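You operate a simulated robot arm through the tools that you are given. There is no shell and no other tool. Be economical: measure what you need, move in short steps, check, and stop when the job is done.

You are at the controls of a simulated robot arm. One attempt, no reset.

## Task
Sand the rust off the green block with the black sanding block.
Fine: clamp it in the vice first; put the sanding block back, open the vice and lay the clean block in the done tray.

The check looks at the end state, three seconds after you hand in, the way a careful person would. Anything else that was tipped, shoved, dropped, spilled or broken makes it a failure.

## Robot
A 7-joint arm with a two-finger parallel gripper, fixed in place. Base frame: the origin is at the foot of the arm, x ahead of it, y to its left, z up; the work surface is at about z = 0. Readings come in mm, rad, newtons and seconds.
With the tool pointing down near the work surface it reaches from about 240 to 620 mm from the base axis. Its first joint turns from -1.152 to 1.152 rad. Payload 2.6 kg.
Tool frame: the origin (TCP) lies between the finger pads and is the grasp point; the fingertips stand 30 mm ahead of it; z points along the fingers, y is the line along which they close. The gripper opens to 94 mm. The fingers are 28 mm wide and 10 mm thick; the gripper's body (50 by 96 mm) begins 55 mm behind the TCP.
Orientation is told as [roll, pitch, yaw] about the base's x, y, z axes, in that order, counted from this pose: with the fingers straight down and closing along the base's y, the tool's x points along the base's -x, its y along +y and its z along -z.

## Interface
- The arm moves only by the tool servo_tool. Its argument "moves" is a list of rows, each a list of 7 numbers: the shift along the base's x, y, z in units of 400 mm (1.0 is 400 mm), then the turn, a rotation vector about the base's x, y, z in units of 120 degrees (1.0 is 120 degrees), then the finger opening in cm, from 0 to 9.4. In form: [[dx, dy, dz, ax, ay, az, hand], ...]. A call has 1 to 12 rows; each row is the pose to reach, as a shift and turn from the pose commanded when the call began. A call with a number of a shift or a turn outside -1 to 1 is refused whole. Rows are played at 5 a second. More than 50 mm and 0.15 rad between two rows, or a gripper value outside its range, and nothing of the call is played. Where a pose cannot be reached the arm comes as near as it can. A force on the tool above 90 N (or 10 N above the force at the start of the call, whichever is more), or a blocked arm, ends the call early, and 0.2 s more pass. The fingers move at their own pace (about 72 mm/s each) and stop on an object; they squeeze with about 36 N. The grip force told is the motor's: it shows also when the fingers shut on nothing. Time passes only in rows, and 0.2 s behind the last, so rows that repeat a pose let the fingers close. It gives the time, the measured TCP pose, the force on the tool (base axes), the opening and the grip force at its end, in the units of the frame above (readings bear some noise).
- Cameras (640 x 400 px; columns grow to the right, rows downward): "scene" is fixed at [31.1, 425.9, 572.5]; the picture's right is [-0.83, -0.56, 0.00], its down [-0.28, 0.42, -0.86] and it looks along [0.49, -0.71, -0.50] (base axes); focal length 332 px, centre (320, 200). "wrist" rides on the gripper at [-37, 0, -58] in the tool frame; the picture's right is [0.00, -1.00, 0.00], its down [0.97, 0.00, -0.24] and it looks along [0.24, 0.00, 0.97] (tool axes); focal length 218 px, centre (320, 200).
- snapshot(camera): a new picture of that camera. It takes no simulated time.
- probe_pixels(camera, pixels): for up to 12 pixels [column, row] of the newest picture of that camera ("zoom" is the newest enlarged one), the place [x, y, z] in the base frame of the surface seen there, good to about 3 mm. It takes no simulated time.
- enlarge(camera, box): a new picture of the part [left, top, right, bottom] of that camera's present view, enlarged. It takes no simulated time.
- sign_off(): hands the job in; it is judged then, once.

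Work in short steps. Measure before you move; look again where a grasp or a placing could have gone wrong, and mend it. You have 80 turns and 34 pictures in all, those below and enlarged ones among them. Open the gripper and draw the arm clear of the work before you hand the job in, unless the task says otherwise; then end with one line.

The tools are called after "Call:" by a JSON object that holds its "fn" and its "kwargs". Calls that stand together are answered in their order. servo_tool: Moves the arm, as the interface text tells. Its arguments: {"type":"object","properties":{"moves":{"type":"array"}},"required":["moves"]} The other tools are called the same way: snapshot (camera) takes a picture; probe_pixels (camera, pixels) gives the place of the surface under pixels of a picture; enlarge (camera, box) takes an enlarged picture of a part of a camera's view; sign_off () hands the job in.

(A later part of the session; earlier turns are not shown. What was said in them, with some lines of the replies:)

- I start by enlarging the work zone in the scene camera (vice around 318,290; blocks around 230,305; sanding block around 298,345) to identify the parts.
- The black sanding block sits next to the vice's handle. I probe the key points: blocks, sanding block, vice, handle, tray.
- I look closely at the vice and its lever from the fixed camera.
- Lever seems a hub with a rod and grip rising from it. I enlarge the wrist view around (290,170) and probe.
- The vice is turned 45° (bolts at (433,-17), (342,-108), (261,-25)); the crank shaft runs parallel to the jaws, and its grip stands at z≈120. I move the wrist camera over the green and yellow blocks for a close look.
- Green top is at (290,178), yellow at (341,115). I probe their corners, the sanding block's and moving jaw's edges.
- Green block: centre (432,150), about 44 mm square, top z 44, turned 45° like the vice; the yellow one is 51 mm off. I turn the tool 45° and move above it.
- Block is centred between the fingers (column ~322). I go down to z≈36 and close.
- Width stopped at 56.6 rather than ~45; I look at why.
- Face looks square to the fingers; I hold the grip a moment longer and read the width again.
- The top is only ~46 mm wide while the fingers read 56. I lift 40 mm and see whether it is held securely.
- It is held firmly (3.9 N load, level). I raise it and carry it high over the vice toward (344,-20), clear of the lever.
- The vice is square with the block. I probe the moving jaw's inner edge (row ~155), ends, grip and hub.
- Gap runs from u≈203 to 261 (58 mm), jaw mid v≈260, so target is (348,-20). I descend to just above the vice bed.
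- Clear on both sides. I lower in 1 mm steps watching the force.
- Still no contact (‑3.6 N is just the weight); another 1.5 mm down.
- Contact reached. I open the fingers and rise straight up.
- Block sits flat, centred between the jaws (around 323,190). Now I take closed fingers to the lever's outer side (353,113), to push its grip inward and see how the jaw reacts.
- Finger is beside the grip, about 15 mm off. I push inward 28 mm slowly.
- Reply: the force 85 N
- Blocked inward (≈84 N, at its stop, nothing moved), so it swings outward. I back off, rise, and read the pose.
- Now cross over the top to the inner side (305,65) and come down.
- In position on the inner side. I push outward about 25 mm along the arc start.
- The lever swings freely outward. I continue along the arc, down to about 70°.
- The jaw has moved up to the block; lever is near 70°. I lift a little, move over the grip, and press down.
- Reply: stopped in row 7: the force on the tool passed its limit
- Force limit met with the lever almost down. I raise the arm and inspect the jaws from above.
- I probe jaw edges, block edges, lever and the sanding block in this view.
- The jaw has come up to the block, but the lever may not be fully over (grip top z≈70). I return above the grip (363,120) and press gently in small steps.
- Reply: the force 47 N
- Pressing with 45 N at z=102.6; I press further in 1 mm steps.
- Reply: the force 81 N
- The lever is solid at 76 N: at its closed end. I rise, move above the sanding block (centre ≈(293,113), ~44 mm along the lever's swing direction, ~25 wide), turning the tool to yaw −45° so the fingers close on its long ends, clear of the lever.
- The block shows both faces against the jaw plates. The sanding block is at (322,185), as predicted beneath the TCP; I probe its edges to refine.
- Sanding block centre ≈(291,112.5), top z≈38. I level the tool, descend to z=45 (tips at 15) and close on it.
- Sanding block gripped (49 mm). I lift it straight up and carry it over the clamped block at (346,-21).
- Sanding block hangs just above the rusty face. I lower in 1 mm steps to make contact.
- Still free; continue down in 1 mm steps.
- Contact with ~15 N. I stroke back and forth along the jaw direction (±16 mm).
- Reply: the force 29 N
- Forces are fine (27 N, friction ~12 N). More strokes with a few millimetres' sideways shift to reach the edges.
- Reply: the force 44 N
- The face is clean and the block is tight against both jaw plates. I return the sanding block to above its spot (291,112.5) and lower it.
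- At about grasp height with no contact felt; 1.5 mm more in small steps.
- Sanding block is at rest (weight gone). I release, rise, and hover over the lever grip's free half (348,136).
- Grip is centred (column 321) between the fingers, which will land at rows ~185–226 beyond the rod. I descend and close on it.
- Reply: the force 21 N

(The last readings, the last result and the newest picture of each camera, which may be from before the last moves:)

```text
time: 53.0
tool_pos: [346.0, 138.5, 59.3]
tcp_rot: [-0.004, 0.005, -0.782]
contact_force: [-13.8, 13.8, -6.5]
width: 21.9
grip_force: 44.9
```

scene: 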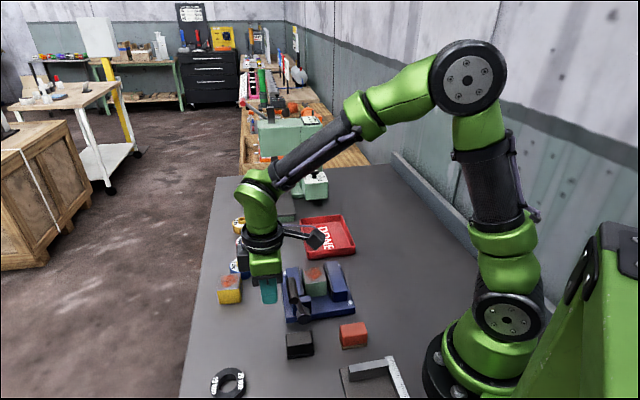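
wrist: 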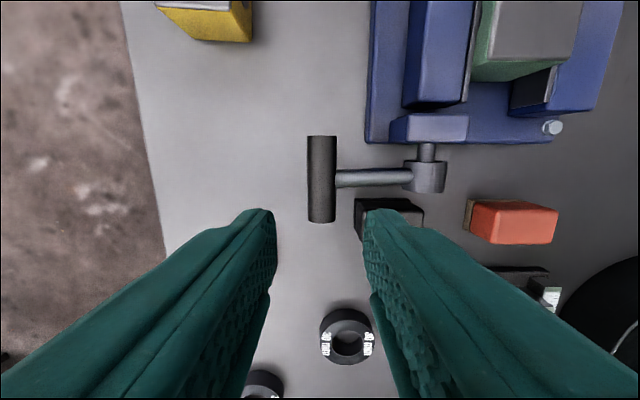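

Grip held (22 mm). I swing it back up along its arc (hub ≈ u 271, z 43, radius 74), first 20°.

Call:
{"fn": "servo_tool", "kwargs": {"moves": [[-0.0034, -0.0034, 0.015, 0, 0, 0, 1.2], [-0.0078, -0.0078, 0.03, 0, 0, 0, 1.2], [-0.013, -0.013, 0.044, 0, 0, 0, 1.2], [-0.019, -0.019, 0.0575, 0, 0, 0, 1.2], [-0.019, -0.019, 0.0575, 0, 0, 0, 1.2]]}}

```text
time: 54.2
tool_pos: [339.5, 129.1, 85.2]
tcp_rot: [0.0, 0.003, -0.784]
contact_force: [-8.1, 13.2, -1.5]
width: 21.8
grip_force: 45.1
```

Moves freely with low force. Continue to its open stop.

Call:
{"fn": "servo_tool", "kwargs": {"moves": [[-0.007, -0.007, 0.0125, 0, 0, 0, 1.2], [-0.0148, -0.0148, 0.0245, 0, 0, 0, 1.2], [-0.0235, -0.0235, 0.0355, 0, 0, 0, 1.2], [-0.0321, -0.0321, 0.0453, 0, 0, 0, 1.2], [-0.0415, -0.0415, 0.054, 0, 0, 0, 1.2], [-0.0517, -0.0517, 0.0613, 0, 0, 0, 1.2], [-0.062, -0.062, 0.067, 0, 0, 0, 1.2], [-0.07, -0.07, 0.071, 0, 0, 0, 1.2], [-0.07, -0.07, 0.071, 0, 0, 0, 1.2]]}}

```text
time: 56.2
tool_pos: [309.8, 100.7, 113.3]
tcp_rot: [-0.007, 0.003, -0.785]
contact_force: [-6.9, 12.6, 6.6]
width: 21.7
grip_force: 45.4
```

Lever is back at its open position. I release it and rise straight up.

Call:
{"fn": "servo_tool", "kwargs": {"moves": [[0, 0, 0, 0, 0, 0, 4.4], [0, 0, 0, 0, 0, 0, 4.4], [0, 0, 0.06, 0, 0, 0, 4.4], [0, 0, 0.16, 0, 0, 0, 4.4], [0, 0, 0.18, 0, 0, 0, 4.4]]}}

Call:
{"fn": "servo_tool", "kwargs": {"moves": [[0.008, -0.027, 0, 0, 0, 0.068, 6.8], [0.016, -0.055, 0, 0, 0, 0.136, 6.8], [0.024, -0.083, 0, 0, 0, 0.204, 6.8], [0.032, -0.111, 0, 0, 0, 0.273, 6.8], [0.04, -0.139, 0, 0, 0, 0.341, 6.8], [0.048, -0.167, 0, 0, 0, 0.409, 6.8], [0.056, -0.195, 0, 0, 0, 0.477, 6.8], [0.064, -0.223, 0, 0, 0, 0.545, 6.8], [0.072, -0.251, 0, 0, 0, 0.614, 6.8], [0.08, -0.279, 0, 0, 0, 0.682, 6.8], [0.089, -0.306, 0, 0, 0, 0.75, 6.8], [0.089, -0.306, 0, 0, 0, 0.75, 6.8]]}}

Call:
{"fn": "snapshot", "kwargs": {"camera": "wrist"}}

```text
time: 57.4
tool_pos: [308.9, 100.1, 184.7]
tcp_rot: [-0.003, 0.004, -0.785]
contact_force: [-1.2, 1.3, 0.2]
width: 44.1
grip_force: 0.0
```

```text
time: 60.0
tool_pos: [347.5, -20.3, 188.0]
tcp_rot: [-0.002, 0.004, 0.789]
contact_force: [-1.0, 0.2, 0.7]
width: 68.0
grip_force: 0.1
```

```text
4 pictures are left
```

wrist: 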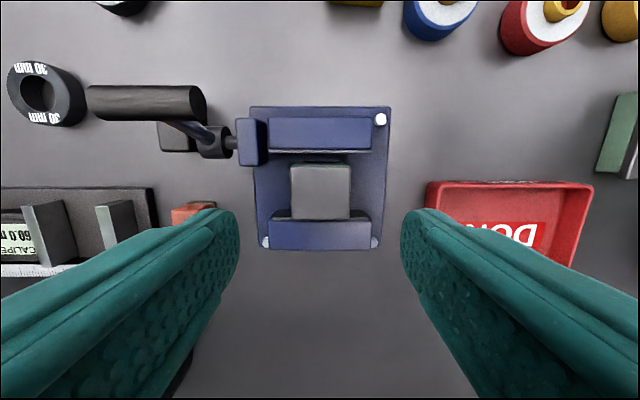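

Jaw is open and the clean block sits at (320,190). I probe block edges and the tray floor/rim.

Call:
{"fn": "probe_pixels", "kwargs": {"camera": "wrist", "pixels": [[294, 190], [346, 190], [320, 166], [320, 190], [432, 190], [590, 190], [545, 205], [440, 200], [175, 140], [100, 100], [165, 148], [196, 103]]}}

```text
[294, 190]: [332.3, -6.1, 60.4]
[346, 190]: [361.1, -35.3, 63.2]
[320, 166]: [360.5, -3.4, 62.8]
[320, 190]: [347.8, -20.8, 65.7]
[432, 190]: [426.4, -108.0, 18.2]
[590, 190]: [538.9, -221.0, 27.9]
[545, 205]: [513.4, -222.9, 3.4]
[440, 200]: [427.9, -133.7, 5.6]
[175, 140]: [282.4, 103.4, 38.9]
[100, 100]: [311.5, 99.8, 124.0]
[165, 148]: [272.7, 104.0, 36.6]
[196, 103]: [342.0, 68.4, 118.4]
```

Block is centred under the TCP. I descend to z≈56 and grip it.

Call:
{"fn": "servo_tool", "kwargs": {"moves": [[0, 0, -0.1, 0.001, -0.002, 0, 6.8], [0, 0, -0.2, 0.001, -0.002, 0, 6.8], [0, 0, -0.27, 0.001, -0.002, 0, 6.8], [0, 0, -0.31, 0.001, -0.002, 0, 6.8], [0, 0, -0.3225, 0.001, -0.002, 0, 6.8], [0, 0, -0.3225, 0.001, -0.002, 0, 6.8], [0, 0, -0.3225, 0.001, -0.002, 0, 3.5], [0, 0, -0.3225, 0.001, -0.002, 0, 3.5], [0, 0, -0.3225, 0.001, -0.002, 0, 3.5]]}}

Call:
{"fn": "servo_tool", "kwargs": {"moves": [[0, 0, 0.02, 0, 0, 0, 3.5], [0, 0, 0.08, 0, 0, 0, 3.5], [0, 0, 0.18, 0, 0, 0, 3.5], [0, 0, 0.25, 0, 0, 0, 3.5], [0, 0, 0.25, 0, 0, 0, 3.5]]}}

```text
time: 62.0
tool_pos: [346.8, -19.1, 58.3]
tcp_rot: [-0.004, -0.001, 0.788]
contact_force: [0.2, 0.5, -0.6]
width: 56.2
grip_force: 35.9
```

```text
time: 63.2
tool_pos: [346.0, -20.5, 155.6]
tcp_rot: [-0.003, 0.0, 0.786]
contact_force: [0.2, 0.7, -4.5]
width: 56.3
grip_force: 36.2
```

Held (4.5 N). I carry it to over the tray centre (444,-205) and lower to near the floor.

Call:
{"fn": "servo_tool", "kwargs": {"moves": [[0.049, -0.092, 0, 0, 0, 0, 3.5], [0.098, -0.184, 0, 0, 0, 0, 3.5], [0.146, -0.277, 0, 0, 0, 0, 3.5], [0.195, -0.369, 0, 0, 0, 0, 3.5], [0.244, -0.461, 0, 0, 0, 0, 3.5], [0.244, -0.461, 0, 0, 0, 0, 3.5], [0.244, -0.461, -0.1, 0, 0, 0, 3.5], [0.244, -0.461, -0.18, 0, 0, 0, 3.5], [0.244, -0.461, -0.24, 0, 0, 0, 3.5], [0.244, -0.461, -0.265, 0, 0, 0, 3.5], [0.244, -0.461, -0.265, 0, 0, 0, 3.5]]}}

Call:
{"fn": "snapshot", "kwargs": {"camera": "wrist"}}

```text
time: 65.6
tool_pos: [443.7, -204.3, 47.2]
tcp_rot: [-0.005, -0.001, 0.786]
contact_force: [-0.3, -0.5, -3.9]
width: 56.1
grip_force: 36.0
```

```text
3 pictures are left
```

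wrist: 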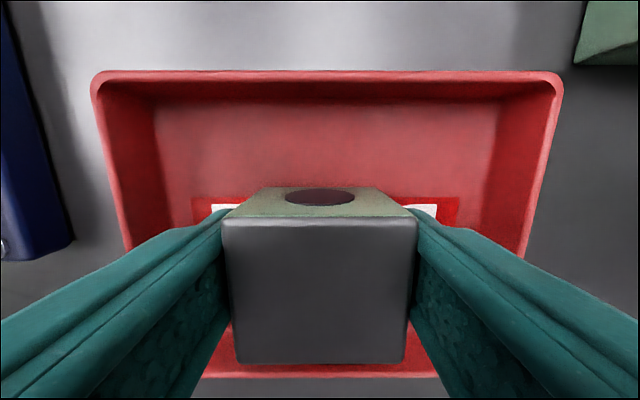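

The block is centred inside the tray. I lower in ~1 mm steps to touch the floor.

Call:
{"fn": "servo_tool", "kwargs": {"moves": [[0, 0, -0.0025, 0, 0, 0, 3.5], [0, 0, -0.005, 0, 0, 0, 3.5], [0, 0, -0.0075, 0, 0, 0, 3.5], [0, 0, -0.0075, 0, 0, 0, 3.5]]}}

```text
time: 66.6
tool_pos: [443.3, -204.2, 46.4]
tcp_rot: [-0.002, -0.001, 0.787]
contact_force: [-0.4, -0.7, -5.2]
width: 56.2
grip_force: 36.3
```

Call:
{"fn": "servo_tool", "kwargs": {"moves": [[0, 0, -0.0025, 0, 0, 0, 3.5], [0, 0, -0.005, 0, 0, 0, 3.5], [0, 0, -0.0075, 0, 0, 0, 3.5], [0, 0, -0.0075, 0, 0, 0, 3.5]]}}

```text
time: 67.6
tool_pos: [443.4, -204.9, 43.1]
tcp_rot: [-0.003, -0.002, 0.787]
contact_force: [-0.9, 0.8, -3.7]
width: 56.1
grip_force: 36.4
```

Not touching yet; a bit further.

Call:
{"fn": "servo_tool", "kwargs": {"moves": [[0, 0, -0.0025, 0, 0, 0, 3.5], [0, 0, -0.005, 0, 0, 0, 3.5], [0, 0, -0.005, 0, 0, 0, 3.5]]}}

```text
time: 68.4
tool_pos: [442.9, -204.8, 40.9]
tcp_rot: [-0.002, -0.001, 0.787]
contact_force: [-0.1, -0.8, -4.7]
width: 56.3
grip_force: 36.0
```

Call:
{"fn": "servo_tool", "kwargs": {"moves": [[0, 0, -0.0025, 0, 0, 0, 3.5], [0, 0, -0.0038, 0, 0, 0, 3.5], [0, 0, -0.0038, 0, 0, 0, 3.5]]}}

```text
time: 69.2
tool_pos: [445.5, -204.5, 42.8]
tcp_rot: [-0.004, -0.001, 0.784]
contact_force: [-6.4, 1.6, 14.4]
width: 56.4
grip_force: 35.5
```

Floor contact (14 N). I release, rise straight up and withdraw to a clear pose.

Call:
{"fn": "servo_tool", "kwargs": {"moves": [[0, 0, 0.002, 0, 0, 0, 3.5], [0, 0, 0.002, 0, 0, 0, 6.8], [0, 0, 0.002, 0, 0, 0, 6.8], [0, 0, 0.05, 0, 0, 0, 6.8], [0, 0, 0.15, 0, 0, 0, 6.8], [0, 0, 0.27, 0, 0, 0, 9.0], [0, 0, 0.38, 0, 0, 0, 9.0], [-0.06, 0.06, 0.45, 0, 0, 0, 9.0], [-0.12, 0.12, 0.5, 0, 0, 0, 9.0], [-0.12, 0.12, 0.5, 0, 0, 0, 9.0]]}}

Call:
{"fn": "snapshot", "kwargs": {"camera": "wrist"}}

Call:
{"fn": "snapshot", "kwargs": {"camera": "scene"}}

```text
time: 71.4
tool_pos: [392.8, -155.2, 244.6]
tcp_rot: [-0.003, -0.002, 0.787]
contact_force: [0.1, -0.7, 0.6]
width: 90.0
grip_force: 0.1
```

```text
2 pictures are left
```

wrist: 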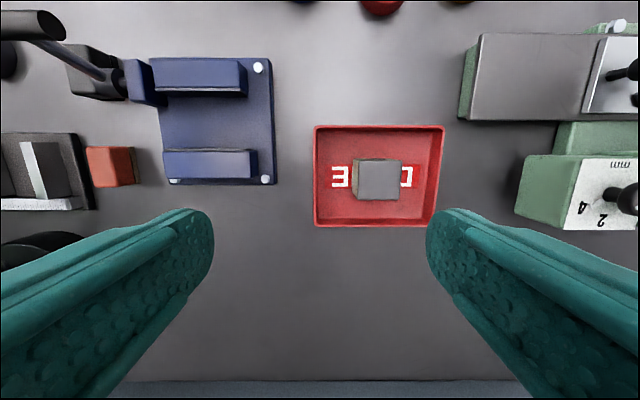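

```text
1 pictures are left
```

scene: 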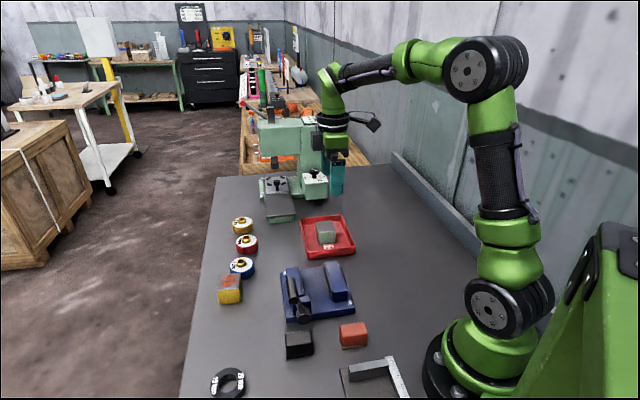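

The clean block lies flat in the tray. The sanding block is back in its place, the vice is open, nothing else has moved and the arm is clear, so I hand in.

Call:
{"fn": "sign_off", "kwargs": {}}

```text
The job is handed in.
```

The green block is clean of the rust I could see and lies flat in the done tray; the sanding block is back in its spot, the vice is open, and the job is handed in.
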